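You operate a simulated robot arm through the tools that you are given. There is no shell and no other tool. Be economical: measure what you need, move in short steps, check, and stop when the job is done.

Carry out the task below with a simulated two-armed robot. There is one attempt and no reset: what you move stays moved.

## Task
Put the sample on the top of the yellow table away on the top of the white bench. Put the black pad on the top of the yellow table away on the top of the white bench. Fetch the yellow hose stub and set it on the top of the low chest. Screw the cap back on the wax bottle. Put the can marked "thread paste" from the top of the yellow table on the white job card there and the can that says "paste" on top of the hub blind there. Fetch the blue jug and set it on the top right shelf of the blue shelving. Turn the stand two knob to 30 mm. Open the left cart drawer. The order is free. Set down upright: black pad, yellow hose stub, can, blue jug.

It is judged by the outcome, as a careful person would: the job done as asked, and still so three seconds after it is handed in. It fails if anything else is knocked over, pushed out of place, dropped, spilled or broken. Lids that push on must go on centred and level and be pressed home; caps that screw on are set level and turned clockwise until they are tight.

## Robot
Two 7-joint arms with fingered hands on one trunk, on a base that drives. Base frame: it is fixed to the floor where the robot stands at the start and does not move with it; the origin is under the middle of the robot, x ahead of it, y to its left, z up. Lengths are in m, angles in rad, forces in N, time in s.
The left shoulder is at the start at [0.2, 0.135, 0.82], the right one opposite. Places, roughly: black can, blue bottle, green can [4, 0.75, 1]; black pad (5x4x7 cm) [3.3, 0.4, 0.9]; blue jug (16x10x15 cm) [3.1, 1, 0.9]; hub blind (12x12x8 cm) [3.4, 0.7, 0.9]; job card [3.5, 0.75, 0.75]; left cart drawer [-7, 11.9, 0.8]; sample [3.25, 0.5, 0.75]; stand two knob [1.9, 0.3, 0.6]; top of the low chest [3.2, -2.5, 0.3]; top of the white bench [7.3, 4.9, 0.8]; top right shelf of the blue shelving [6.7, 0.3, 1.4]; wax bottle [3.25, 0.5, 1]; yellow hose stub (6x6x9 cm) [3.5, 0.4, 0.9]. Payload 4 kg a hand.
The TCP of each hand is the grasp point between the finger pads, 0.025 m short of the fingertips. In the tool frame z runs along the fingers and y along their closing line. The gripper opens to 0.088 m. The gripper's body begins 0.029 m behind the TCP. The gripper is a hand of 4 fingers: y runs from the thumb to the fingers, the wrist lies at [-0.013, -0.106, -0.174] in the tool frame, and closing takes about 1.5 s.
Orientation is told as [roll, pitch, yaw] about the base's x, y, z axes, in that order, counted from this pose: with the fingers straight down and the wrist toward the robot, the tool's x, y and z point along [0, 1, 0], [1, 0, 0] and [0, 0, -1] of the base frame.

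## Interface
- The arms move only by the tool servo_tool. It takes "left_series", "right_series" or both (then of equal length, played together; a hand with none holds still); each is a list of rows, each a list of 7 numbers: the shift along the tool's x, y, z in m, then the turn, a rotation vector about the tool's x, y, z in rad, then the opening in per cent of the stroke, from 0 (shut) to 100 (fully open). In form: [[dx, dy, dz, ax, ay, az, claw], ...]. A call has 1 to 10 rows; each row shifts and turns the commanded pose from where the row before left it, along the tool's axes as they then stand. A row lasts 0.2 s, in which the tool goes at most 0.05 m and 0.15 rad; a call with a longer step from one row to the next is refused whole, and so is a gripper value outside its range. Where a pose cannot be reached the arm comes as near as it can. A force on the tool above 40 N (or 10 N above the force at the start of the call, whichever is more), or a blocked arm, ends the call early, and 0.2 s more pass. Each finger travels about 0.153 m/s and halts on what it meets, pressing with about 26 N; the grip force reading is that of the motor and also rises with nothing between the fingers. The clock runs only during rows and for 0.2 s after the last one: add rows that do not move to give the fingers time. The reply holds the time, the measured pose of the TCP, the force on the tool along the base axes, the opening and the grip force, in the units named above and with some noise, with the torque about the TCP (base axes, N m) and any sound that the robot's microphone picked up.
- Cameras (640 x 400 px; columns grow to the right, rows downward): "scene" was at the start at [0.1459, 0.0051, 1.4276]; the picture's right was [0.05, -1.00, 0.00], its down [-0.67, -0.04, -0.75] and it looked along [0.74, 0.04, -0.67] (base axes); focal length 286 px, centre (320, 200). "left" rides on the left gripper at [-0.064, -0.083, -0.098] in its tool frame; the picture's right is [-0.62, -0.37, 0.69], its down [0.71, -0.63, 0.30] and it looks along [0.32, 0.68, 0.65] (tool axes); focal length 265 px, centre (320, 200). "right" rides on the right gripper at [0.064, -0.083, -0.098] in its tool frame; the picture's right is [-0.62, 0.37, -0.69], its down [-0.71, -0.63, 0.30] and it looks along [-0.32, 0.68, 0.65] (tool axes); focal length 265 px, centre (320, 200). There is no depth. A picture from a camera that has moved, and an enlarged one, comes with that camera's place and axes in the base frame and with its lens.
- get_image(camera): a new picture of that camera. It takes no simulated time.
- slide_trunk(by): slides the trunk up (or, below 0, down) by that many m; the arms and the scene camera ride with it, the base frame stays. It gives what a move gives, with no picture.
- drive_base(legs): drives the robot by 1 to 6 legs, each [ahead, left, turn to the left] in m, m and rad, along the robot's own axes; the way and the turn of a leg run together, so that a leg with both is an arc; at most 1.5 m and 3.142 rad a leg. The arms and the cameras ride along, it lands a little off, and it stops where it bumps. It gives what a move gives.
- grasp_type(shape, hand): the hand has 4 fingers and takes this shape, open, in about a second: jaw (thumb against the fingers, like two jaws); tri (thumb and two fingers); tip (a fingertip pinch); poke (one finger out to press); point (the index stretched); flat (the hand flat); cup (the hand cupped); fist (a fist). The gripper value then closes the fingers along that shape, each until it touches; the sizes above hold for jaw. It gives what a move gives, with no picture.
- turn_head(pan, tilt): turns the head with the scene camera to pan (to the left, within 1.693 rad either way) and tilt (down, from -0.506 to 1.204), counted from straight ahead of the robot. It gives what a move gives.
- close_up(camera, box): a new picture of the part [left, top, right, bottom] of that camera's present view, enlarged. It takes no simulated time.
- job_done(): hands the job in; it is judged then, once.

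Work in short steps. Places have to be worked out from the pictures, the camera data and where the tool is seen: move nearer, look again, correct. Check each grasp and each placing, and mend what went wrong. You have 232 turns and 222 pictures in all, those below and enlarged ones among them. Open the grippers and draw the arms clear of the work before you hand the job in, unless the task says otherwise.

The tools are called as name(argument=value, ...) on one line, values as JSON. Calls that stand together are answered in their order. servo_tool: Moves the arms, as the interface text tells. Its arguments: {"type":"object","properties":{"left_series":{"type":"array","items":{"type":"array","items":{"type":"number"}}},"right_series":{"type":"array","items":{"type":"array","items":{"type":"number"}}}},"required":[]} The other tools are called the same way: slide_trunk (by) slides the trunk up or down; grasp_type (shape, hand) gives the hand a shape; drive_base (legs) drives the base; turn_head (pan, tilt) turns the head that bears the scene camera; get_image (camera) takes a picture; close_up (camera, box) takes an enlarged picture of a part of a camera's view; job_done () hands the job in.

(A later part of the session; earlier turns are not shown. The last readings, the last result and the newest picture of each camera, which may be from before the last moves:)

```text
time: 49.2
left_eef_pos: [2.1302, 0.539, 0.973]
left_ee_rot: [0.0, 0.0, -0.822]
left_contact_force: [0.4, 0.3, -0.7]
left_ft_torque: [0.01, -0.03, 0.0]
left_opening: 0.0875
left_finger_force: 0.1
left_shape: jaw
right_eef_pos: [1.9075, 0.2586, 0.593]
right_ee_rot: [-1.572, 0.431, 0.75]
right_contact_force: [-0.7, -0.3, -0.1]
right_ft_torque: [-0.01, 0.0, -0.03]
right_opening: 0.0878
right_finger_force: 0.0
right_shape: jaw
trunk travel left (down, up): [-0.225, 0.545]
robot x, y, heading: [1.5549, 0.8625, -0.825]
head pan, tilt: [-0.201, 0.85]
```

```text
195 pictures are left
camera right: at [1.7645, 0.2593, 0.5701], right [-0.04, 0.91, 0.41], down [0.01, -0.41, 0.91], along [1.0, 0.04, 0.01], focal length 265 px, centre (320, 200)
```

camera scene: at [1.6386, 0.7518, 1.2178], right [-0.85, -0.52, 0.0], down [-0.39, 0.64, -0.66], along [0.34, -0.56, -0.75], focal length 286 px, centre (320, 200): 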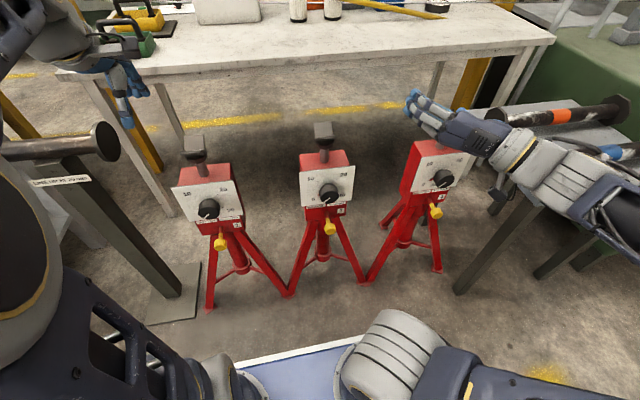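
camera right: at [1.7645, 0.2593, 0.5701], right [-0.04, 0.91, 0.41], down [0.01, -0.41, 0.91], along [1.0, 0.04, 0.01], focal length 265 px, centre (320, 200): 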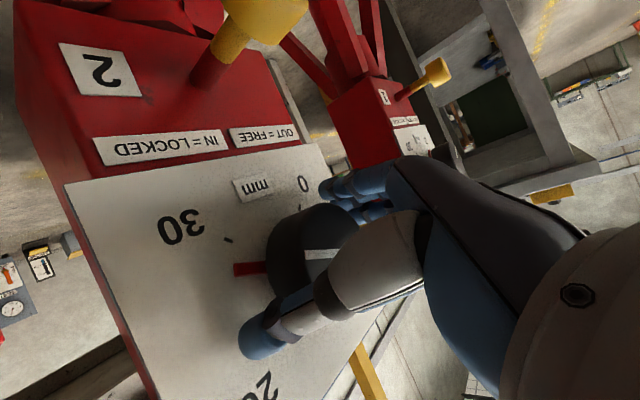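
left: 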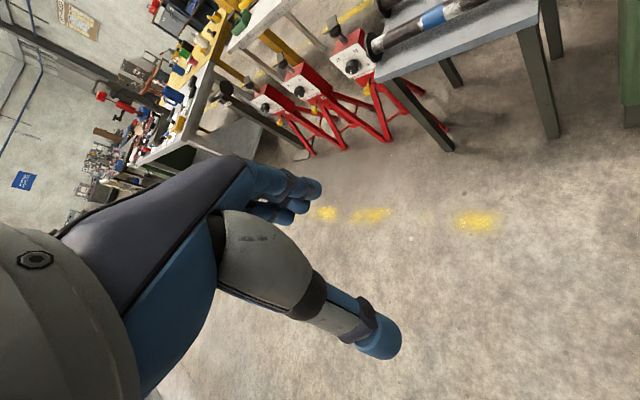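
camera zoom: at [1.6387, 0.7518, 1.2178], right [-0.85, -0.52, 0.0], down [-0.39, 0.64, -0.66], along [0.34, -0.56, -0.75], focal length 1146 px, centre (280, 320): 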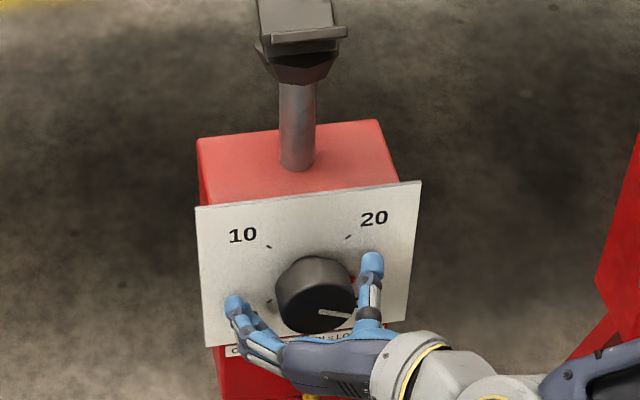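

Pointer is ~22° short of 30. I regrip and turn 0.4 rad.

servo_tool(right_series=[[0, 0, 0.003, 0, 0, 0, 50], [0, 0, 0, 0, 0, 0, 0], [0, 0, 0, 0, 0, 0, 0], [0, 0, 0, 0, 0, 0.1, 0], [0, 0, 0, 0, 0, 0.1, 0], [0, 0, 0, 0, 0, 0.1, 0], [0, 0, 0, 0, 0, 0.1, 0], [0, 0, 0, 0, 0, 0, 0]])

servo_tool(right_series=[[0, 0, 0, 0, 0, 0, 50], [0, 0, 0, 0, 0, 0, 100], [0, 0, 0, 0, 0, 0, 100]])

close_up(camera="scene", box=[260, 120, 400, 220])

get_image(camera="right")

```text
time: 51.0
left_eef_pos: [2.1312, 0.5393, 0.9739]
left_ee_rot: [0.0, 0.0, -0.824]
left_contact_force: [0.7, 0.6, 0.1]
left_ft_torque: [0.0, 0.04, -0.02]
left_opening: 0.0876
left_finger_force: 0.0
left_shape: jaw
right_eef_pos: [1.9093, 0.2579, 0.5941]
right_ee_rot: [-1.571, 0.028, 0.755]
right_contact_force: [13.8, -10.7, -2.7]
right_ft_torque: [-0.09, 0.22, 0.0]
right_opening: 0.0427
right_finger_force: 26.3
right_shape: jaw
trunk travel left (down, up): [-0.225, 0.545]
robot x, y, heading: [1.5485, 0.8604, -0.822]
head pan, tilt: [-0.201, 0.85]
```

```text
time: 51.8
left_eef_pos: [2.1313, 0.5397, 0.9738]
left_ee_rot: [-0.001, 0.0, -0.822]
left_contact_force: [0.2, -0.2, 0.4]
left_ft_torque: [0.02, 0.0, -0.01]
left_opening: 0.0877
left_finger_force: 0.2
left_shape: jaw
right_eef_pos: [1.9085, 0.2581, 0.5936]
right_ee_rot: [-1.571, 0.027, 0.754]
right_contact_force: [0.3, 0.8, 0.1]
right_ft_torque: [0.05, 0.0, 0.04]
right_opening: 0.0875
right_finger_force: 0.0
right_shape: jaw
trunk travel left (down, up): [-0.225, 0.545]
robot x, y, heading: [1.557, 0.8613, -0.823]
head pan, tilt: [-0.201, 0.85]
```

```text
4.00 times, centred on (330, 170) of scene
camera zoom: at [1.6386, 0.7519, 1.2178], right [-0.85, -0.52, 0.0], down [-0.39, 0.64, -0.66], along [0.34, -0.56, -0.75], focal length 1146 px, centre (280, 320)
```

zoom: 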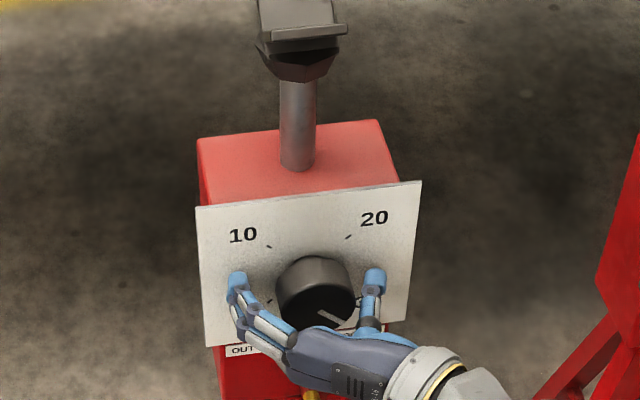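

```text
193 pictures are left
camera right: at [1.7792, 0.2698, 0.5321], right [-0.19, 0.77, 0.61], down [-0.24, -0.64, 0.73], along [0.95, 0.0, 0.31], focal length 265 px, centre (320, 200)
```

right: 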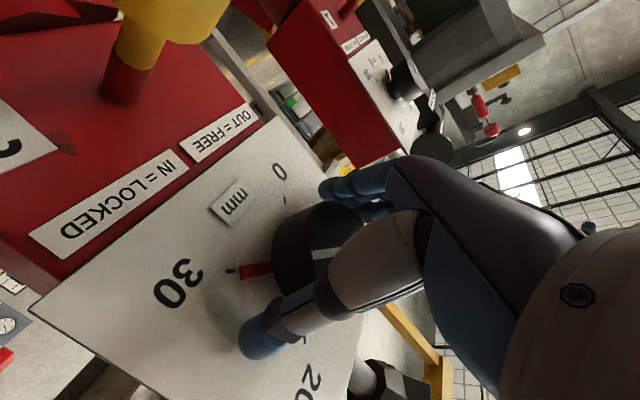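

The red pointer appears to meet the 30 tick; zoom to confirm.

close_up(camera="right", box=[190, 220, 350, 320])

```text
4.00 times, centred on (270, 270) of right
camera zoom: at [1.7792, 0.2698, 0.5321], right [-0.19, 0.77, 0.61], down [-0.24, -0.64, 0.73], along [0.95, 0.0, 0.31], focal length 1062 px, centre (520, -80)
```

zoom: 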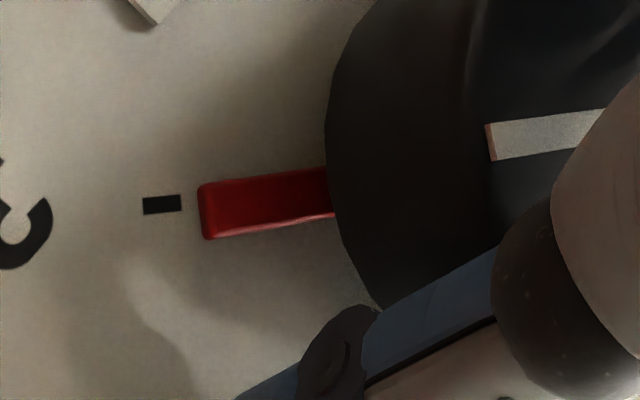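

About 2–3° remains; a small further nudge of 0.05 rad.

servo_tool(right_series=[[0, 0, 0, 0, 0, 0, 50], [0, 0, 0, 0, 0, 0, 0], [0, 0, 0, 0, 0, 0, 0], [0, 0, 0, 0, 0, 0.03, 0], [0, 0, 0, 0, 0, 0.03, 0], [0, 0, 0, 0, 0, 0, 0], [0, 0, 0, 0, 0, 0, 50], [0, 0, 0, 0, 0, 0, 100], [0, 0, 0, 0, 0, 0, 100]])

close_up(camera="right", box=[190, 220, 350, 320])

```text
time: 53.8
left_eef_pos: [2.1298, 0.5397, 0.9733]
left_ee_rot: [0.001, 0.001, -0.824]
left_contact_force: [0.6, 0.2, 0.0]
left_ft_torque: [-0.01, 0.05, 0.05]
left_opening: 0.0875
left_finger_force: 0.2
left_shape: jaw
right_eef_pos: [1.9091, 0.2575, 0.5934]
right_ee_rot: [-1.571, -0.031, 0.752]
right_contact_force: [-1.0, -0.3, 0.2]
right_ft_torque: [0.05, -0.02, 0.0]
right_opening: 0.0873
right_finger_force: 0.1
right_shape: jaw
trunk travel left (down, up): [-0.225, 0.545]
robot x, y, heading: [1.5564, 0.8603, -0.819]
head pan, tilt: [-0.201, 0.85]
```

```text
4.00 times, centred on (270, 270) of right
camera zoom: at [1.7825, 0.2727, 0.5272], right [-0.22, 0.74, 0.63], down [-0.27, -0.67, 0.69], along [0.94, -0.02, 0.35], focal length 1062 px, centre (520, -80)
```

zoom: 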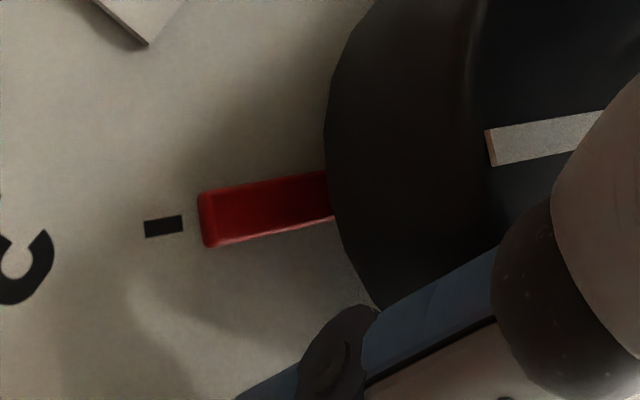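

Set at 30. I withdraw, then return the right tool to pointing down at a raised carry pose.

servo_tool(right_series=[[0, 0, -0.04, 0, 0, 0, 100], [0, 0, -0.04, 0, 0, 0, 100], [0, 0, -0.04, 0, 0, 0, 100], [-0.04, 0, 0, 0, 0, 0, 100], [-0.045, 0, 0, 0, 0, 0, 100], [-0.045, 0, 0, 0, 0, 0, 100], [-0.045, 0, 0, 0, 0, 0, 100], [-0.045, 0, 0, 0, 0, 0, 100], [-0.045, 0, 0, 0, 0, 0, 100], [-0.045, 0, 0, 0, 0, 0, 100]])

slide_trunk(by=0.25)

servo_tool(right_series=[[0, 0, 0, 0, 0, 0.15, 100], [0, 0, 0, 0, 0, 0.15, 100], [0, 0, 0, 0, 0, 0.15, 100], [0, 0, 0, 0, 0, 0.15, 100], [0, 0, 0, 0, 0, 0.15, 100], [0, 0, 0, 0, 0, 0.15, 100], [0, 0, 0, 0, 0, 0.15, 100], [0, 0, 0, 0, 0, 0.15, 100], [0, 0, 0, 0, 0, 0.15, 100], [0, 0, 0, 0, 0, 0.15, 100]])

servo_tool(right_series=[[0, 0, 0, 0, 0, 0.1, 100], [0, 0, 0, 0.15, 0, 0, 100], [0, 0, 0, 0.15, 0, 0, 100], [0, 0, 0, 0.15, 0, 0, 100], [0, 0, 0, 0.15, 0, 0, 100], [0, 0, 0, 0.15, 0, 0, 100], [0, 0, 0, 0.15, 0, 0, 100], [0, 0, 0, 0.15, 0, 0, 100], [0, 0, 0, 0.15, 0, 0, 100], [0, 0, 0, 0.15, 0, 0, 100]])

servo_tool(right_series=[[0, 0, 0, 0.15, 0, 0, 100], [0, 0, 0, 0.07, 0, 0, 100]])

get_image(camera="scene")

```text
time: 56.0
left_eef_pos: [2.1294, 0.5402, 0.9738]
left_ee_rot: [0.001, 0.0, -0.822]
left_contact_force: [0.1, -0.7, 0.0]
left_ft_torque: [-0.02, -0.01, 0.02]
left_opening: 0.0876
left_finger_force: 0.0
left_shape: jaw
right_eef_pos: [1.8259, 0.3017, 0.8915]
right_ee_rot: [-1.572, -0.032, 0.754]
right_contact_force: [-0.2, -0.5, -0.4]
right_ft_torque: [0.0, -0.04, 0.0]
right_opening: 0.0875
right_finger_force: 0.0
right_shape: jaw
right hand out of reach, approached as far as the arm can: row 4, 5, 6, 7
trunk travel left (down, up): [-0.225, 0.545]
robot x, y, heading: [1.5525, 0.8609, -0.824]
head pan, tilt: [-0.201, 0.85]
```

```text
time: 58.6
left_eef_pos: [2.1299, 0.5402, 1.2247]
left_ee_rot: [0.002, 0.0, -0.821]
left_contact_force: [-0.1, 0.1, 0.6]
left_ft_torque: [0.03, -0.02, 0.01]
left_opening: 0.0878
left_finger_force: 0.0
left_shape: jaw
right_eef_pos: [1.827, 0.301, 1.1417]
right_ee_rot: [-1.572, -0.031, 0.751]
right_contact_force: [-0.1, 0.1, -0.5]
right_ft_torque: [-0.05, -0.01, -0.01]
right_opening: 0.0876
right_finger_force: 0.0
right_shape: jaw
trunk travel left (down, up): [-0.475, 0.295]
robot x, y, heading: [1.551, 0.865, -0.824]
head pan, tilt: [-0.201, 0.85]
```

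```text
time: 60.8
left_eef_pos: [2.1308, 0.5396, 1.2241]
left_ee_rot: [0.0, 0.0, -0.822]
left_contact_force: [-0.3, -1.0, 0.0]
left_ft_torque: [0.0, -0.01, -0.01]
left_opening: 0.0876
left_finger_force: 0.0
left_shape: jaw
right_eef_pos: [1.8382, 0.2654, 1.146]
right_ee_rot: [-1.601, -1.533, 0.781]
right_contact_force: [0.5, 0.8, 1.1]
right_ft_torque: [-0.01, 0.01, 0.0]
right_opening: 0.0875
right_finger_force: 0.1
right_shape: jaw
right hand out of reach, approached as far as the arm can: row 5, 6, 7, 8, 9, 10
trunk travel left (down, up): [-0.475, 0.295]
robot x, y, heading: [1.5556, 0.862, -0.822]
head pan, tilt: [-0.201, 0.85]
```

```text
time: 63.0
left_eef_pos: [2.1301, 0.5401, 1.224]
left_ee_rot: [-0.001, -0.002, -0.823]
left_contact_force: [-0.6, -0.4, 0.2]
left_ft_torque: [0.01, 0.04, -0.01]
left_opening: 0.0875
left_finger_force: 0.1
left_shape: jaw
right_eef_pos: [1.8432, 0.2545, 1.1479]
right_ee_rot: [0.059, -0.22, -0.832]
right_contact_force: [-0.5, -0.2, 0.1]
right_ft_torque: [0.0, 0.0, -0.01]
right_opening: 0.0878
right_finger_force: 0.0
right_shape: jaw
right hand out of reach, approached as far as the arm can: row 1, 2
trunk travel left (down, up): [-0.475, 0.295]
robot x, y, heading: [1.5586, 0.8648, -0.821]
head pan, tilt: [-0.201, 0.85]
```

```text
time: 63.6
left_eef_pos: [2.13, 0.5397, 1.2231]
left_ee_rot: [0.0, 0.001, -0.822]
left_contact_force: [0.1, 0.0, 0.2]
left_ft_torque: [-0.02, 0.03, 0.01]
left_opening: 0.0879
left_finger_force: 0.1
left_shape: jaw
right_eef_pos: [1.842, 0.2548, 1.1478]
right_ee_rot: [0.059, -0.001, -0.819]
right_contact_force: [0.0, 0.4, 0.6]
right_ft_torque: [-0.02, -0.02, 0.0]
right_opening: 0.0879
right_finger_force: 0.1
right_shape: jaw
trunk travel left (down, up): [-0.475, 0.295]
robot x, y, heading: [1.5548, 0.8615, -0.821]
head pan, tilt: [-0.201, 0.85]
```

```text
190 pictures are left
camera scene: at [1.6386, 0.7519, 1.4678], right [-0.85, -0.52, 0.0], down [-0.39, 0.64, -0.66], along [0.34, -0.56, -0.75], focal length 286 px, centre (320, 200)
```

scene: 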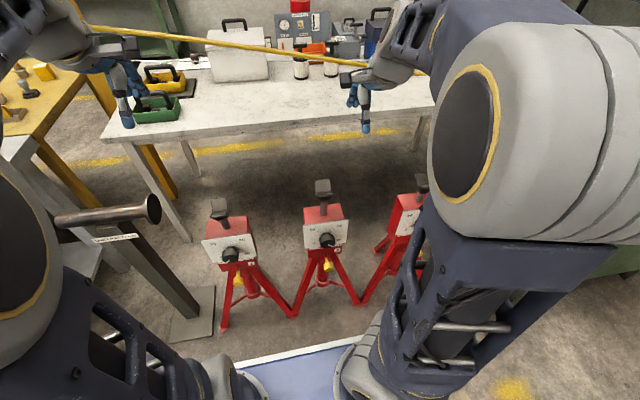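

Knob done. Now I look toward the yellow table to map it.

turn_head(pan=0.75, tilt=0.4)

get_image(camera="scene")

close_up(camera="scene", box=[240, 60, 400, 160])

```text
time: 64.8
left_eef_pos: [2.1312, 0.541, 1.2239]
left_ee_rot: [0.0, -0.002, -0.823]
left_contact_force: [-0.3, -0.1, -0.1]
left_ft_torque: [-0.02, 0.0, 0.0]
left_opening: 0.0875
left_finger_force: 0.1
left_shape: jaw
right_eef_pos: [1.8424, 0.2556, 1.1475]
right_ee_rot: [0.058, -0.002, -0.82]
right_contact_force: [-0.1, -0.5, 0.4]
right_ft_torque: [0.0, 0.01, -0.01]
right_opening: 0.088
right_finger_force: 0.0
right_shape: jaw
trunk travel left (down, up): [-0.475, 0.295]
robot x, y, heading: [1.5574, 0.8627, -0.816]
head pan, tilt: [0.75, 0.4]
```

```text
189 pictures are left
camera scene: at [1.6904, 0.8119, 1.5069], right [-0.07, -1.0, 0.0], down [-0.39, 0.03, -0.92], along [0.92, -0.07, -0.39], focal length 286 px, centre (320, 200)
```

scene: 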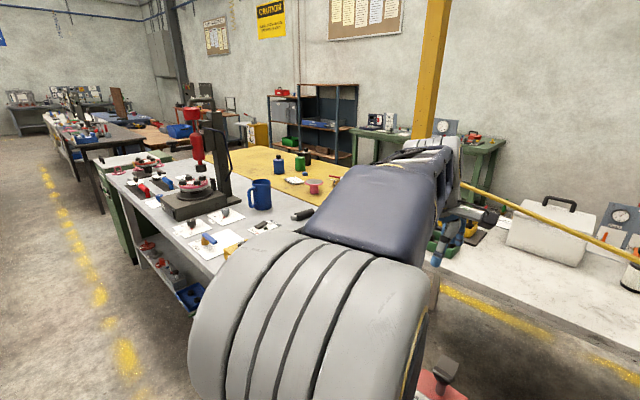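

```text
4.00 times, centred on (320, 110) of scene
camera zoom: at [1.6904, 0.8119, 1.5069], right [-0.07, -1.0, 0.0], down [-0.39, 0.03, -0.92], along [0.92, -0.07, -0.39], focal length 1146 px, centre (320, 560)
```

zoom: 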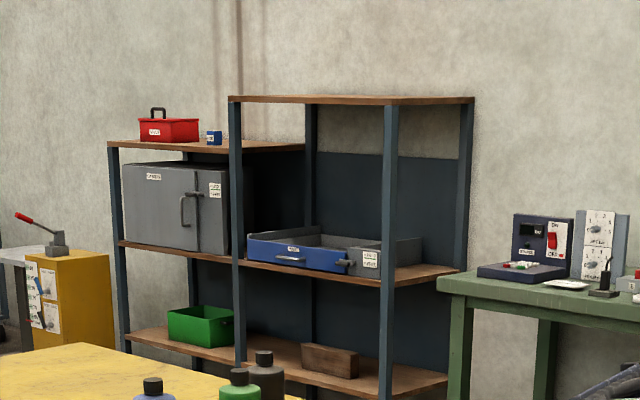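

The furniture is rotated about 40°. I turn the body toward the yellow table to get an unobstructed view, raising the trunk for height.

drive_base(legs=[[0, 0, 0.75]])

slide_trunk(by=0.28)

turn_head(pan=0.0, tilt=0.5)

get_image(camera="scene")

```text
time: 67.2
left_eef_pos: [2.1952, 1.0207, 1.2242]
left_ee_rot: [0.0, 0.001, -0.071]
left_contact_force: [0.6, -0.3, -0.4]
left_ft_torque: [-0.01, -0.03, -0.02]
left_opening: 0.0876
left_finger_force: 0.1
left_shape: jaw
right_eef_pos: [2.1795, 0.6159, 1.1478]
right_ee_rot: [0.059, -0.004, -0.067]
right_contact_force: [0.5, 0.6, 0.4]
right_ft_torque: [0.03, 0.01, 0.06]
right_opening: 0.0875
right_finger_force: 0.1
right_shape: jaw
trunk travel left (down, up): [-0.475, 0.295]
robot x, y, heading: [1.5557, 0.8655, -0.074]
head pan, tilt: [0.75, 0.4]
```

```text
time: 70.0
left_eef_pos: [2.1949, 1.0199, 1.5042]
left_ee_rot: [0.0, 0.001, -0.07]
left_contact_force: [-0.4, -0.7, -0.2]
left_ft_torque: [0.02, -0.03, 0.02]
left_opening: 0.0875
left_finger_force: 0.0
left_shape: jaw
right_eef_pos: [2.1805, 0.6164, 1.4275]
right_ee_rot: [0.06, -0.003, -0.065]
right_contact_force: [-0.1, -0.3, -0.3]
right_ft_torque: [0.01, 0.01, 0.01]
right_opening: 0.0878
right_finger_force: 0.0
right_shape: jaw
trunk travel left (down, up): [-0.755, 0.015]
robot x, y, heading: [1.5572, 0.8624, -0.07]
head pan, tilt: [0.75, 0.4]
```

```text
time: 71.2
left_eef_pos: [2.1947, 1.0208, 1.5039]
left_ee_rot: [-0.002, 0.0, -0.07]
left_contact_force: [0.3, 0.2, -0.3]
left_ft_torque: [0.0, -0.01, 0.0]
left_opening: 0.0875
left_finger_force: 0.1
left_shape: jaw
right_eef_pos: [2.1808, 0.6154, 1.4288]
right_ee_rot: [0.059, -0.003, -0.066]
right_contact_force: [-0.3, 0.3, -0.2]
right_ft_torque: [-0.03, -0.03, 0.02]
right_opening: 0.0878
right_finger_force: 0.1
right_shape: jaw
trunk travel left (down, up): [-0.755, 0.015]
robot x, y, heading: [1.5581, 0.8606, -0.066]
head pan, tilt: [0.0, 0.499]
```

```text
187 pictures are left
camera scene: at [1.7078, 0.8522, 1.7778], right [-0.07, -1.0, 0.0], down [-0.48, 0.03, -0.88], along [0.88, -0.06, -0.48], focal length 286 px, centre (320, 200)
```

scene: 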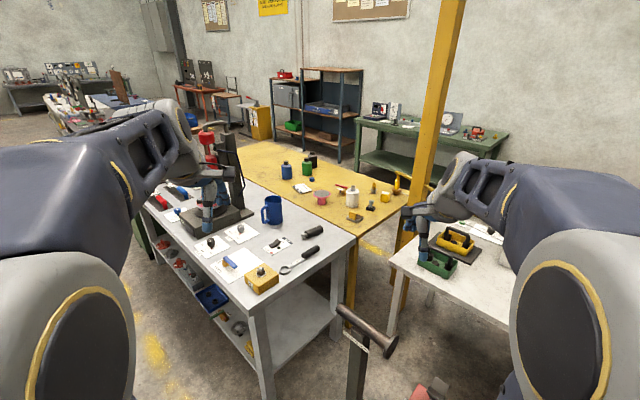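

close_up(camera="scene", box=[230, 140, 430, 265])

close_up(camera="scene", box=[270, 145, 410, 235])

```text
3.20 times, centred on (330, 202) of scene
camera zoom: at [1.7078, 0.8522, 1.7778], right [-0.07, -1.0, 0.0], down [-0.48, 0.03, -0.88], along [0.88, -0.06, -0.48], focal length 917 px, centre (288, 192)
```

zoom: 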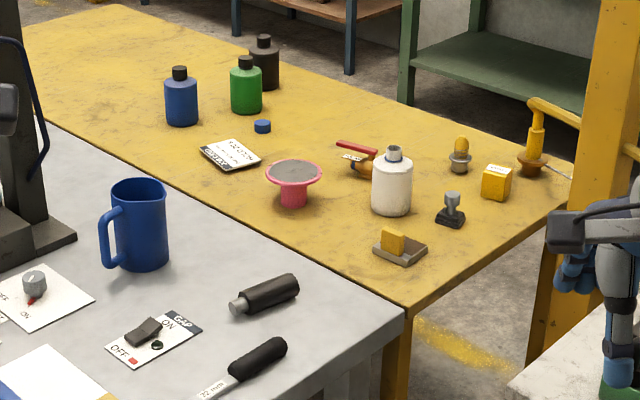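

```text
4.44 times, centred on (340, 190) of scene
camera zoom: at [1.7078, 0.8522, 1.7778], right [-0.07, -1.0, 0.0], down [-0.48, 0.03, -0.88], along [0.88, -0.06, -0.48], focal length 1273 px, centre (231, 244)
```

zoom: 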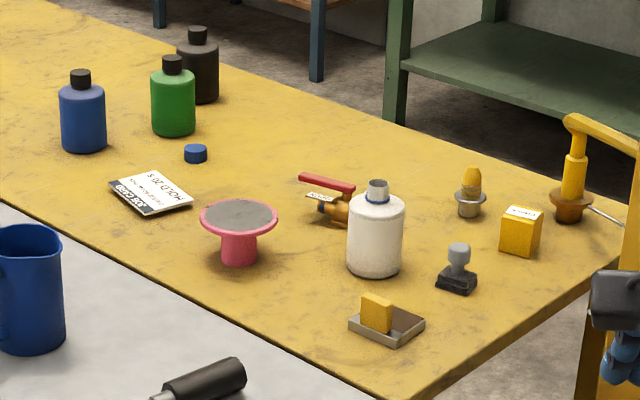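

Good view. Yellow table top is at z≈0.83; objects are best reached from its far side. I look left to find a way round.

turn_head(pan=0.6, tilt=0.3)

get_image(camera="scene")

turn_head(pan=-0.7, tilt=0.3)

get_image(camera="scene")

```text
time: 72.2
left_eef_pos: [2.1934, 1.0205, 1.5044]
left_ee_rot: [0.0, 0.001, -0.069]
left_contact_force: [0.2, -0.3, 0.2]
left_ft_torque: [0.0, -0.01, -0.02]
left_opening: 0.0873
left_finger_force: 0.1
left_shape: jaw
right_eef_pos: [2.1798, 0.6158, 1.4284]
right_ee_rot: [0.061, -0.003, -0.066]
right_contact_force: [0.2, 0.1, -0.7]
right_ft_torque: [0.02, -0.02, 0.0]
right_opening: 0.0875
right_finger_force: 0.0
right_shape: jaw
trunk travel left (down, up): [-0.755, 0.015]
robot x, y, heading: [1.5505, 0.8606, -0.067]
head pan, tilt: [0.6, 0.3]
```

```text
184 pictures are left
camera scene: at [1.6976, 0.9057, 1.7962], right [0.51, -0.86, 0.0], down [-0.26, -0.15, -0.96], along [0.82, 0.48, -0.3], focal length 286 px, centre (320, 200)
```

scene: 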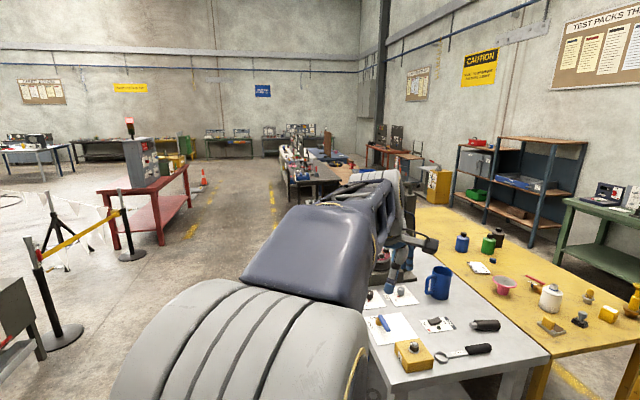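

```text
time: 73.6
left_eef_pos: [2.1945, 1.0186, 1.5033]
left_ee_rot: [0.0, 0.001, -0.072]
left_contact_force: [0.8, -0.1, -0.4]
left_ft_torque: [-0.06, -0.01, -0.03]
left_opening: 0.0879
left_finger_force: 0.0
left_shape: jaw
right_eef_pos: [2.1802, 0.6164, 1.4281]
right_ee_rot: [0.058, -0.001, -0.067]
right_contact_force: [0.2, 0.3, 0.2]
right_ft_torque: [0.05, -0.02, -0.01]
right_opening: 0.088
right_finger_force: 0.0
right_shape: jaw
trunk travel left (down, up): [-0.755, 0.015]
robot x, y, heading: [1.551, 0.8612, -0.07]
head pan, tilt: [-0.7, 0.3]
```

```text
183 pictures are left
camera scene: at [1.6842, 0.7936, 1.7962], right [-0.7, -0.72, 0.0], down [-0.21, 0.21, -0.96], along [0.69, -0.66, -0.3], focal length 286 px, centre (320, 200)
```

scene: 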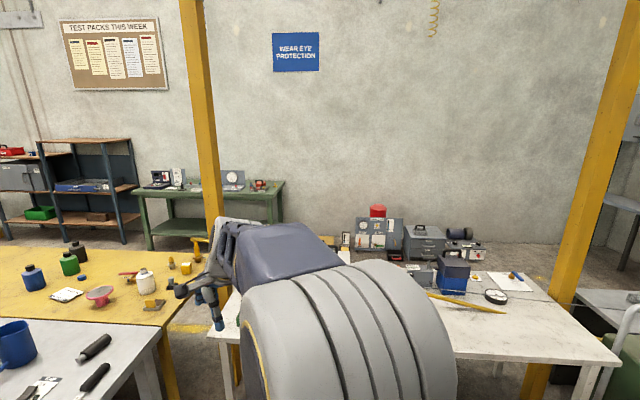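

Right side is closed off by the green table; I go along the left aisle to find an entry behind the yellow table.

drive_base(legs=[[0, 0, 0.82], [1.4, 0.3, 0], [1.2, 0, 0]])

turn_head(pan=-0.5, tilt=0.4)

get_image(camera="scene")

turn_head(pan=0.1, tilt=0.3)

get_image(camera="scene")

```text
time: 88.6
left_eef_pos: [3.574, 3.4315, 1.5056]
left_ee_rot: [0.0, 0.0, 0.747]
left_contact_force: [0.0, 0.6, 0.1]
left_ft_torque: [0.0, 0.0, 0.01]
left_opening: 0.0876
left_finger_force: 0.1
left_shape: jaw
right_eef_pos: [3.86, 3.1449, 1.4284]
right_ee_rot: [0.059, -0.003, 0.753]
right_contact_force: [0.5, -0.4, 0.5]
right_ft_torque: [-0.01, 0.02, -0.01]
right_opening: 0.0878
right_finger_force: 0.0
right_shape: jaw
trunk travel left (down, up): [-0.755, 0.015]
robot x, y, heading: [3.2511, 2.8591, 0.749]
head pan, tilt: [-0.7, 0.3]
```

```text
time: 89.3
left_eef_pos: [3.5747, 3.4316, 1.5038]
left_ee_rot: [0.001, 0.002, 0.75]
left_contact_force: [-0.8, 0.3, 1.6]
left_ft_torque: [0.03, 0.01, 0.0]
left_opening: 0.0876
left_finger_force: 0.1
left_shape: jaw
right_eef_pos: [3.8574, 3.146, 1.4275]
right_ee_rot: [0.059, -0.002, 0.753]
right_contact_force: [-0.7, 0.9, 0.3]
right_ft_torque: [0.01, 0.02, 0.01]
right_opening: 0.0877
right_finger_force: 0.0
right_shape: jaw
trunk travel left (down, up): [-0.755, 0.015]
robot x, y, heading: [3.2518, 2.8556, 0.746]
head pan, tilt: [-0.499, 0.4]
```

```text
182 pictures are left
camera scene: at [3.3884, 2.9214, 1.787], right [0.25, -0.97, 0.0], down [-0.38, -0.1, -0.92], along [0.89, 0.23, -0.39], focal length 286 px, centre (320, 200)
```

scene: 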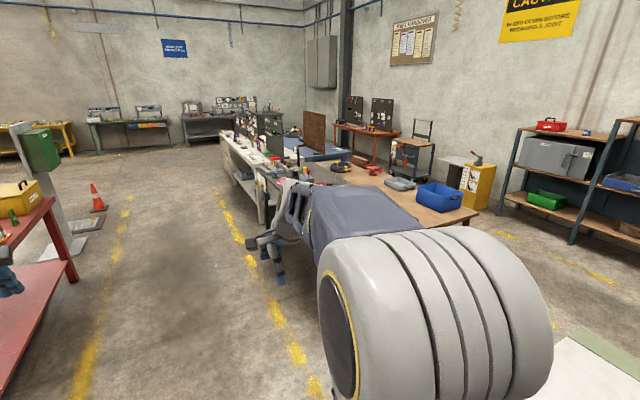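

```text
time: 90.3
left_eef_pos: [3.5755, 3.4306, 1.5038]
left_ee_rot: [0.001, 0.001, 0.749]
left_contact_force: [0.2, -0.2, 0.0]
left_ft_torque: [-0.03, 0.02, -0.02]
left_opening: 0.0878
left_finger_force: 0.1
left_shape: jaw
right_eef_pos: [3.8592, 3.1453, 1.4275]
right_ee_rot: [0.06, -0.005, 0.751]
right_contact_force: [0.1, 0.2, 0.2]
right_ft_torque: [-0.02, 0.03, 0.0]
right_opening: 0.0877
right_finger_force: 0.1
right_shape: jaw
trunk travel left (down, up): [-0.755, 0.015]
robot x, y, heading: [3.2534, 2.8539, 0.752]
head pan, tilt: [0.099, 0.3]
```

```text
181 pictures are left
camera scene: at [3.3605, 2.9686, 1.7962], right [0.75, -0.66, 0.0], down [-0.2, -0.22, -0.96], along [0.63, 0.72, -0.3], focal length 286 px, centre (320, 200)
```

scene: 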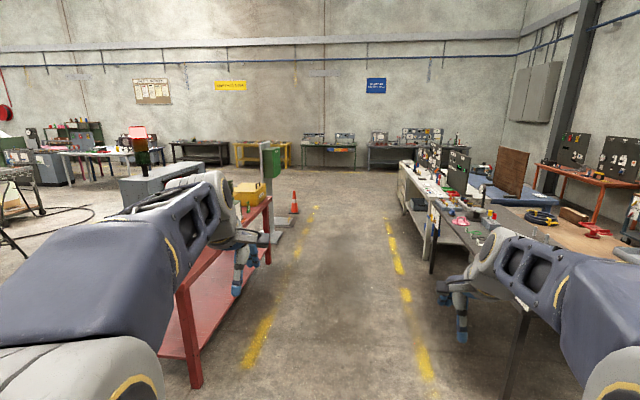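

I turn the body toward the row to see whether a gap leads through between the tables.

drive_base(legs=[[0, 0, -1.3]])

turn_head(pan=0, tilt=0.45)

get_image(camera="scene")

```text
time: 93.9
left_eef_pos: [3.8926, 2.7003, 1.5033]
left_ee_rot: [0.0, 0.0, -0.549]
left_contact_force: [-0.2, 0.7, 0.2]
left_ft_torque: [0.01, 0.01, 0.02]
left_opening: 0.0878
left_finger_force: 0.1
left_shape: jaw
right_eef_pos: [3.6924, 2.3494, 1.4284]
right_ee_rot: [0.059, -0.003, -0.546]
right_contact_force: [0.3, 0.2, -0.5]
right_ft_torque: [-0.03, -0.02, 0.0]
right_opening: 0.0876
right_finger_force: 0.0
right_shape: jaw
trunk travel left (down, up): [-0.755, 0.015]
robot x, y, heading: [3.252, 2.8581, -0.545]
head pan, tilt: [0.099, 0.3]
```

```text
time: 94.6
left_eef_pos: [3.8924, 2.7005, 1.5045]
left_ee_rot: [0.0, 0.0, -0.55]
left_contact_force: [-0.1, 0.5, 1.0]
left_ft_torque: [0.01, -0.03, 0.0]
left_opening: 0.0872
left_finger_force: 0.0
left_shape: jaw
right_eef_pos: [3.6935, 2.3505, 1.4272]
right_ee_rot: [0.06, -0.003, -0.547]
right_contact_force: [-0.3, 0.4, 0.2]
right_ft_torque: [0.03, 0.01, -0.01]
right_opening: 0.0876
right_finger_force: 0.0
right_shape: jaw
trunk travel left (down, up): [-0.755, 0.015]
robot x, y, heading: [3.2502, 2.8566, -0.55]
head pan, tilt: [0.0, 0.45]
```

```text
180 pictures are left
camera scene: at [3.3842, 2.7782, 1.7823], right [-0.52, -0.85, 0.0], down [-0.37, 0.23, -0.9], along [0.77, -0.47, -0.43], focal length 286 px, centre (320, 200)
```

scene: 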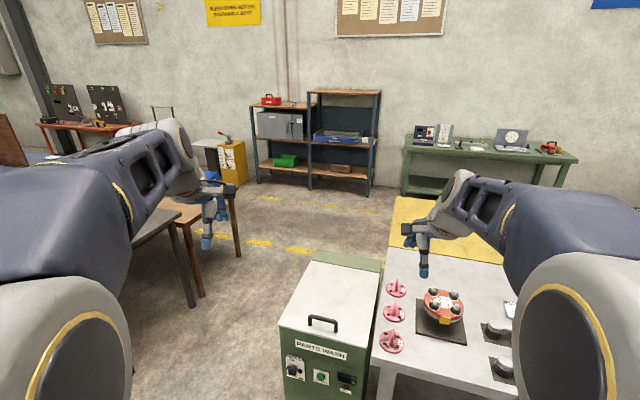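

There is a ~1 m gap between the green parts-wash cabinet and the wood table. I line up and drive through it.

drive_base(legs=[[0, 0, -0.273], [0, 0.95, 0], [1.45, 0, 0], [1.45, 0, 0]])

get_image(camera="scene")

```text
time: 114.1
left_eef_pos: [6.5085, 1.0714, 1.5045]
left_ee_rot: [0.001, 0.0, -0.819]
left_contact_force: [0.1, -0.3, -0.1]
left_ft_torque: [-0.01, -0.01, 0.01]
left_opening: 0.0876
left_finger_force: 0.1
left_shape: jaw
right_eef_pos: [6.2228, 0.7846, 1.4276]
right_ee_rot: [0.059, -0.004, -0.815]
right_contact_force: [0.8, 0.1, -0.1]
right_ft_torque: [-0.02, 0.0, 0.01]
right_opening: 0.0876
right_finger_force: 0.1
right_shape: jaw
trunk travel left (down, up): [-0.755, 0.015]
robot x, y, heading: [5.9301, 1.3911, -0.818]
head pan, tilt: [0.0, 0.45]
```

```text
179 pictures are left
camera scene: at [6.0376, 1.2806, 1.7823], right [-0.73, -0.68, 0.0], down [-0.3, 0.32, -0.9], along [0.62, -0.66, -0.44], focal length 286 px, centre (320, 200)
```

scene: 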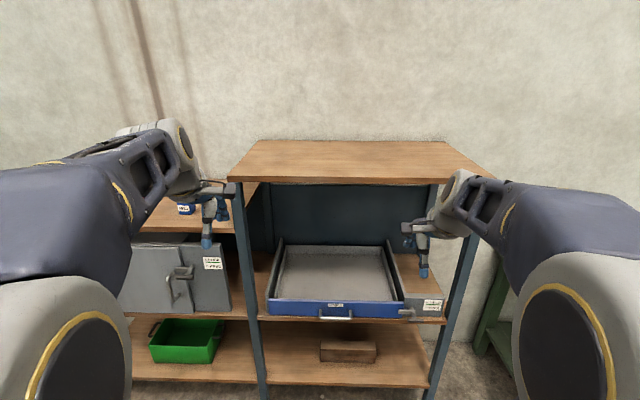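

I'm through, in front of the blue shelving. Now I slide right along the back aisle and turn round to face the yellow table.

drive_base(legs=[[-0.05, -1.45, 0], [0, -0.6, 0], [0, 0, 3.14]])

turn_head(pan=0, tilt=0.6)

get_image(camera="scene")

```text
time: 131.7
left_eef_pos: [3.8221, 0.3633, 1.5038]
left_ee_rot: [0.0, 0.001, 2.316]
left_contact_force: [0.0, -0.6, -0.2]
left_ft_torque: [-0.01, -0.01, 0.0]
left_opening: 0.0876
left_finger_force: 0.0
left_shape: jaw
right_eef_pos: [4.1084, 0.646, 1.4273]
right_ee_rot: [0.06, -0.001, 2.319]
right_contact_force: [-1.1, -0.8, 0.9]
right_ft_torque: [-0.01, 0.0, 0.03]
right_opening: 0.0877
right_finger_force: 0.1
right_shape: jaw
trunk travel left (down, up): [-0.755, 0.015]
robot x, y, heading: [4.3976, 0.0389, 2.316]
head pan, tilt: [0.0, 0.45]
```

```text
time: 132.4
left_eef_pos: [3.8221, 0.3638, 1.5036]
left_ee_rot: [0.0, 0.001, 2.316]
left_contact_force: [0.3, -0.5, 0.1]
left_ft_torque: [0.0, 0.05, 0.03]
left_opening: 0.0877
left_finger_force: 0.1
left_shape: jaw
right_eef_pos: [4.1098, 0.6464, 1.4283]
right_ee_rot: [0.059, -0.002, 2.318]
right_contact_force: [-0.5, -0.3, 0.9]
right_ft_torque: [0.0, 0.0, 0.02]
right_opening: 0.0879
right_finger_force: 0.0
right_shape: jaw
trunk travel left (down, up): [-0.755, 0.015]
robot x, y, heading: [4.3964, 0.0387, 2.314]
head pan, tilt: [0.0, 0.6]
```

```text
178 pictures are left
camera scene: at [4.2971, 0.1489, 1.7688], right [0.74, 0.68, 0.0], down [0.38, -0.42, -0.83], along [-0.56, 0.61, -0.56], focal length 286 px, centre (320, 200)
```

scene: 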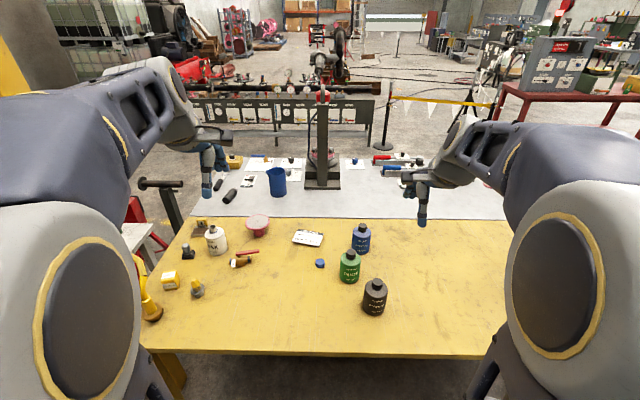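

Excellent view. Zoom into labels and objects.

close_up(camera="scene", box=[140, 205, 268, 325])

close_up(camera="scene", box=[280, 215, 400, 320])

```text
3.33 times, centred on (204, 265) of scene
camera zoom: at [4.2971, 0.1489, 1.7688], right [0.74, 0.68, 0.0], down [0.38, -0.42, -0.83], along [-0.56, 0.61, -0.56], focal length 955 px, centre (707, -17)
```

zoom: 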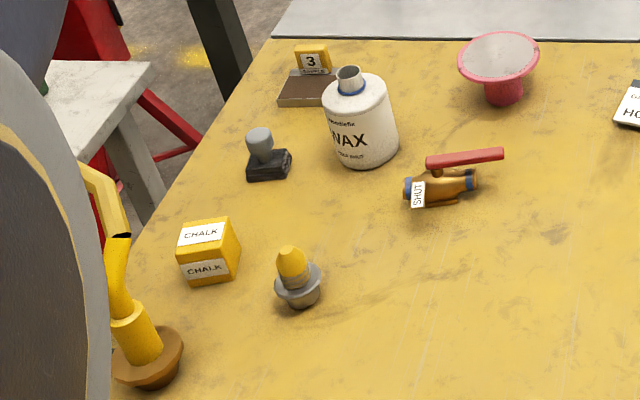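

```text
3.81 times, centred on (340, 268) of scene
camera zoom: at [4.2971, 0.1489, 1.7688], right [0.74, 0.68, 0.0], down [0.38, -0.42, -0.83], along [-0.56, 0.61, -0.56], focal length 1091 px, centre (244, -57)
```

zoom: 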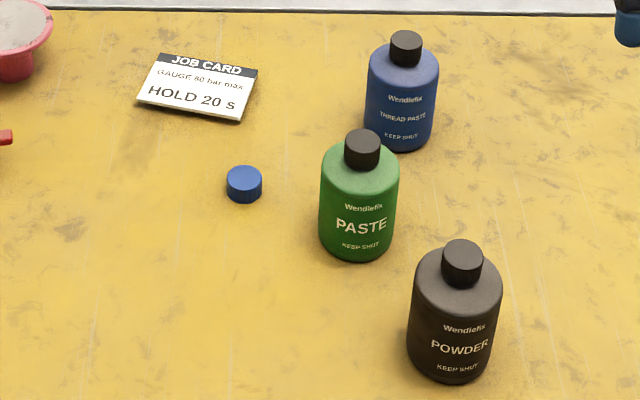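

Labels read: blue = THREAD PASTE, green = PASTE, black = POWDER; yellow box is chalk, "3" block is the sample. I check how the base fits relative to the table edge.

turn_head(pan=0, tilt=1.2)

get_image(camera="scene")

```text
time: 133.4
left_eef_pos: [3.8212, 0.3635, 1.503]
left_ee_rot: [0.0, 0.0, 2.316]
left_contact_force: [0.1, -0.8, 0.1]
left_ft_torque: [-0.01, -0.03, -0.01]
left_opening: 0.0874
left_finger_force: 0.0
left_shape: jaw
right_eef_pos: [4.109, 0.6475, 1.4288]
right_ee_rot: [0.059, -0.001, 2.319]
right_contact_force: [0.5, -0.6, 0.5]
right_ft_torque: [0.0, 0.02, 0.0]
right_opening: 0.0875
right_finger_force: 0.0
right_shape: jaw
trunk travel left (down, up): [-0.755, 0.015]
robot x, y, heading: [4.3966, 0.0411, 2.317]
head pan, tilt: [0.0, 1.201]
```

```text
175 pictures are left
camera scene: at [4.3191, 0.125, 1.7242], right [0.74, 0.68, 0.0], down [0.63, -0.69, -0.36], along [-0.25, 0.27, -0.93], focal length 286 px, centre (320, 200)
```

scene: 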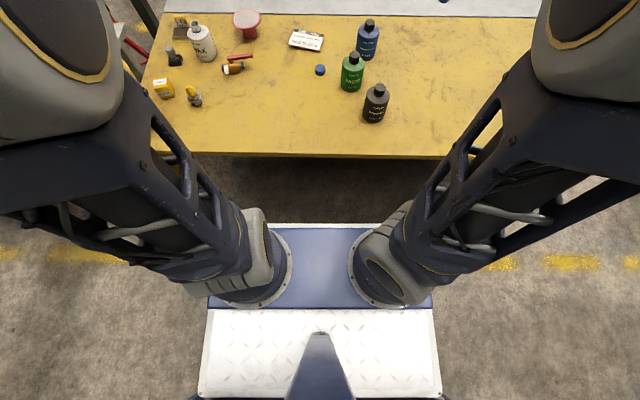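

To see how far the base sticks out in front, I tip the left hand so its camera looks down and back.

servo_tool(left_series=[[0, 0, 0, 0.15, 0, 0, 100], [0, 0, 0, 0.15, 0, 0, 100], [0, 0, 0, 0.15, 0, 0, 100], [0, 0, 0, 0.15, 0, 0, 100], [0, 0, 0, 0.15, 0, 0, 100], [0, 0, 0, 0.15, 0, 0, 100], [0, 0, 0, 0.15, 0, 0, 100]])

get_image(camera="left")

```text
time: 135.0
left_eef_pos: [3.8213, 0.3632, 1.503]
left_ee_rot: [-0.001, 0.901, 2.317]
left_contact_force: [-0.4, -1.0, 0.2]
left_ft_torque: [-0.01, -0.02, -0.02]
left_opening: 0.0878
left_finger_force: 0.0
left_shape: jaw
left hand out of reach, approached as far as the arm can: row 7
right_eef_pos: [4.1098, 0.6466, 1.428]
right_ee_rot: [0.06, -0.003, 2.319]
right_contact_force: [-1.0, -0.4, -0.3]
right_ft_torque: [-0.01, -0.02, 0.03]
right_opening: 0.0879
right_finger_force: 0.0
right_shape: jaw
trunk travel left (down, up): [-0.755, 0.015]
robot x, y, heading: [4.3959, 0.0373, 2.316]
head pan, tilt: [0.0, 1.201]
```

```text
174 pictures are left
camera left: at [3.8525, 0.4256, 1.6315], right [0.98, -0.15, -0.14], down [-0.1, -0.95, 0.31], along [-0.18, -0.28, -0.94], focal length 265 px, centre (320, 200)
```

left: 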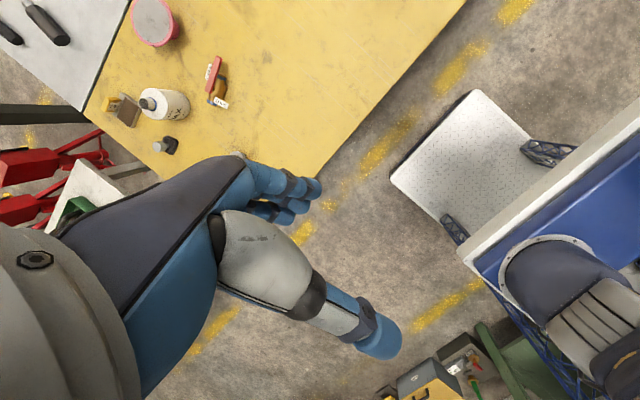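

Base front reaches only ~0.3 m ahead, so I can go right up to the table edge. I restore the left hand and drive in 0.28 m, 0.12 m left.

servo_tool(left_series=[[0, 0, 0, -0.15, 0, 0, 100], [0, 0, 0, -0.15, 0, 0, 100], [0, 0, 0, -0.15, 0, 0, 100], [0, 0, 0, -0.15, 0, 0, 100], [0, 0, 0, -0.15, 0, 0, 100], [0, 0, 0, -0.15, 0, 0, 100]])

drive_base(legs=[[0.27, 0.12, 0]])

turn_head(pan=0, tilt=0.9)

get_image(camera="scene")

```text
time: 136.4
left_eef_pos: [3.8209, 0.3633, 1.5046]
left_ee_rot: [0.0, -0.003, 2.315]
left_contact_force: [0.4, -0.7, 0.5]
left_ft_torque: [0.0, 0.04, 0.0]
left_opening: 0.088
left_finger_force: 0.1
left_shape: jaw
right_eef_pos: [4.1103, 0.6489, 1.428]
right_ee_rot: [0.06, -0.001, 2.319]
right_contact_force: [0.5, -1.4, -0.7]
right_ft_torque: [-0.01, -0.02, -0.04]
right_opening: 0.0877
right_finger_force: 0.1
right_shape: jaw
trunk travel left (down, up): [-0.755, 0.015]
robot x, y, heading: [4.3993, 0.0415, 2.309]
head pan, tilt: [0.0, 1.201]
```

```text
time: 138.4
left_eef_pos: [3.5494, 0.4843, 1.5055]
left_ee_rot: [-0.002, 0.001, 2.314]
left_contact_force: [0.5, -1.4, 0.7]
left_ft_torque: [0.03, -0.02, -0.01]
left_opening: 0.0876
left_finger_force: 0.1
left_shape: jaw
right_eef_pos: [3.839, 0.7656, 1.4286]
right_ee_rot: [0.06, -0.002, 2.316]
right_contact_force: [0.0, -0.2, 0.1]
right_ft_torque: [-0.01, 0.03, -0.01]
right_opening: 0.0877
right_finger_force: 0.1
right_shape: jaw
trunk travel left (down, up): [-0.755, 0.015]
robot x, y, heading: [4.1212, 0.1533, 2.317]
head pan, tilt: [0.0, 1.201]
```

```text
time: 139.2
left_eef_pos: [3.5494, 0.4834, 1.5044]
left_ee_rot: [-0.002, 0.0, 2.312]
left_contact_force: [1.1, -0.4, -0.2]
left_ft_torque: [0.02, -0.03, -0.02]
left_opening: 0.0877
left_finger_force: 0.0
left_shape: jaw
right_eef_pos: [3.8386, 0.7656, 1.4278]
right_ee_rot: [0.06, -0.001, 2.315]
right_contact_force: [0.0, 0.3, 0.3]
right_ft_torque: [0.03, 0.01, 0.04]
right_opening: 0.0877
right_finger_force: 0.0
right_shape: jaw
trunk travel left (down, up): [-0.755, 0.015]
robot x, y, heading: [4.1261, 0.1557, 2.31]
head pan, tilt: [0.0, 0.901]
```

```text
173 pictures are left
camera scene: at [4.0335, 0.2578, 1.7439], right [0.74, 0.68, 0.0], down [0.53, -0.58, -0.62], along [-0.42, 0.46, -0.78], focal length 286 px, centre (320, 200)
```

scene: 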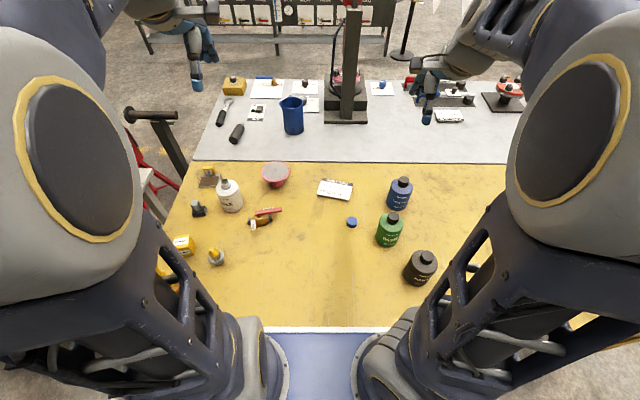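

I work in the robot frame now. Blue (thread paste) bottle cap ≈ 0.83 ahead, 0.30 right, top z≈0.985. I lower the trunk a bit and bring the right hand above it, correcting its small tilt.

slide_trunk(by=-0.15)

servo_tool(right_series=[[0, 0, 0, 0.044, 0.041, 0, 100], [-0.02, 0.04, 0.02, 0, 0, 0, 100], [-0.02, 0.04, 0.02, 0, 0, 0, 100], [-0.02, 0.04, 0.02, 0, 0, 0, 100], [-0.02, 0.03, 0.03, 0, 0, 0, 100], [-0.02, 0.02, 0.03, 0, 0, 0, 100]])

get_image(camera="right")

get_image(camera="scene")

```text
time: 140.9
left_eef_pos: [3.5501, 0.4839, 1.354]
left_ee_rot: [-0.001, -0.002, 2.313]
left_contact_force: [-0.6, -0.4, 0.4]
left_ft_torque: [0.01, 0.01, 0.02]
left_opening: 0.0876
left_finger_force: 0.1
left_shape: jaw
right_eef_pos: [3.8398, 0.7653, 1.2778]
right_ee_rot: [0.058, -0.002, 2.315]
right_contact_force: [0.0, 0.2, -0.3]
right_ft_torque: [0.02, 0.01, 0.01]
right_opening: 0.0874
right_finger_force: 0.1
right_shape: jaw
trunk travel left (down, up): [-0.605, 0.165]
robot x, y, heading: [4.1235, 0.1551, 2.314]
head pan, tilt: [0.0, 0.901]
```

```text
time: 142.3
left_eef_pos: [3.551, 0.4822, 1.3546]
left_ee_rot: [-0.001, 0.001, 2.312]
left_contact_force: [0.3, -0.6, -1.1]
left_ft_torque: [0.04, 0.0, 0.02]
left_opening: 0.0877
left_finger_force: 0.0
left_shape: jaw
right_eef_pos: [3.7905, 0.9442, 1.142]
right_ee_rot: [0.101, 0.039, 2.32]
right_contact_force: [-0.3, -0.3, 0.0]
right_ft_torque: [0.0, 0.03, -0.02]
right_opening: 0.0877
right_finger_force: 0.1
right_shape: jaw
trunk travel left (down, up): [-0.605, 0.165]
robot x, y, heading: [4.1191, 0.158, 2.313]
head pan, tilt: [0.0, 0.901]
```

```text
172 pictures are left
camera right: at [3.8042, 0.8486, 1.2495], right [0.24, 0.76, 0.61], down [0.94, -0.01, -0.35], along [-0.26, 0.66, -0.71], focal length 265 px, centre (320, 200)
```

right: 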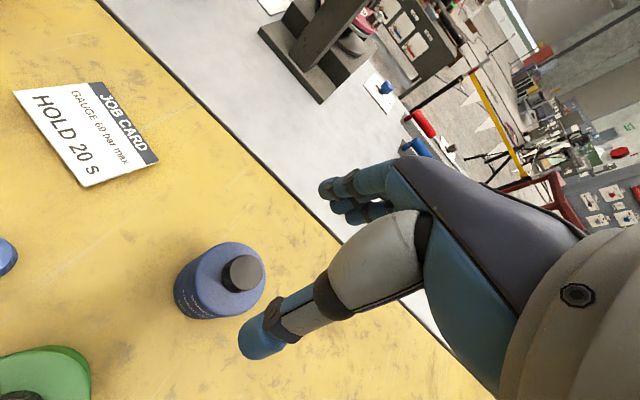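

```text
171 pictures are left
camera scene: at [4.0335, 0.2573, 1.594], right [0.74, 0.68, 0.0], down [0.53, -0.58, -0.62], along [-0.42, 0.46, -0.78], focal length 286 px, centre (320, 200)
```

scene: 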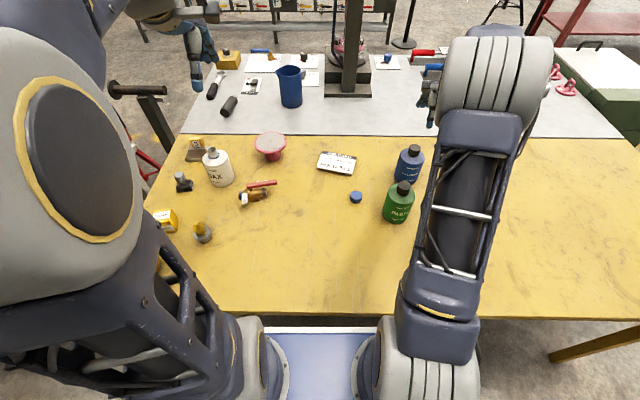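

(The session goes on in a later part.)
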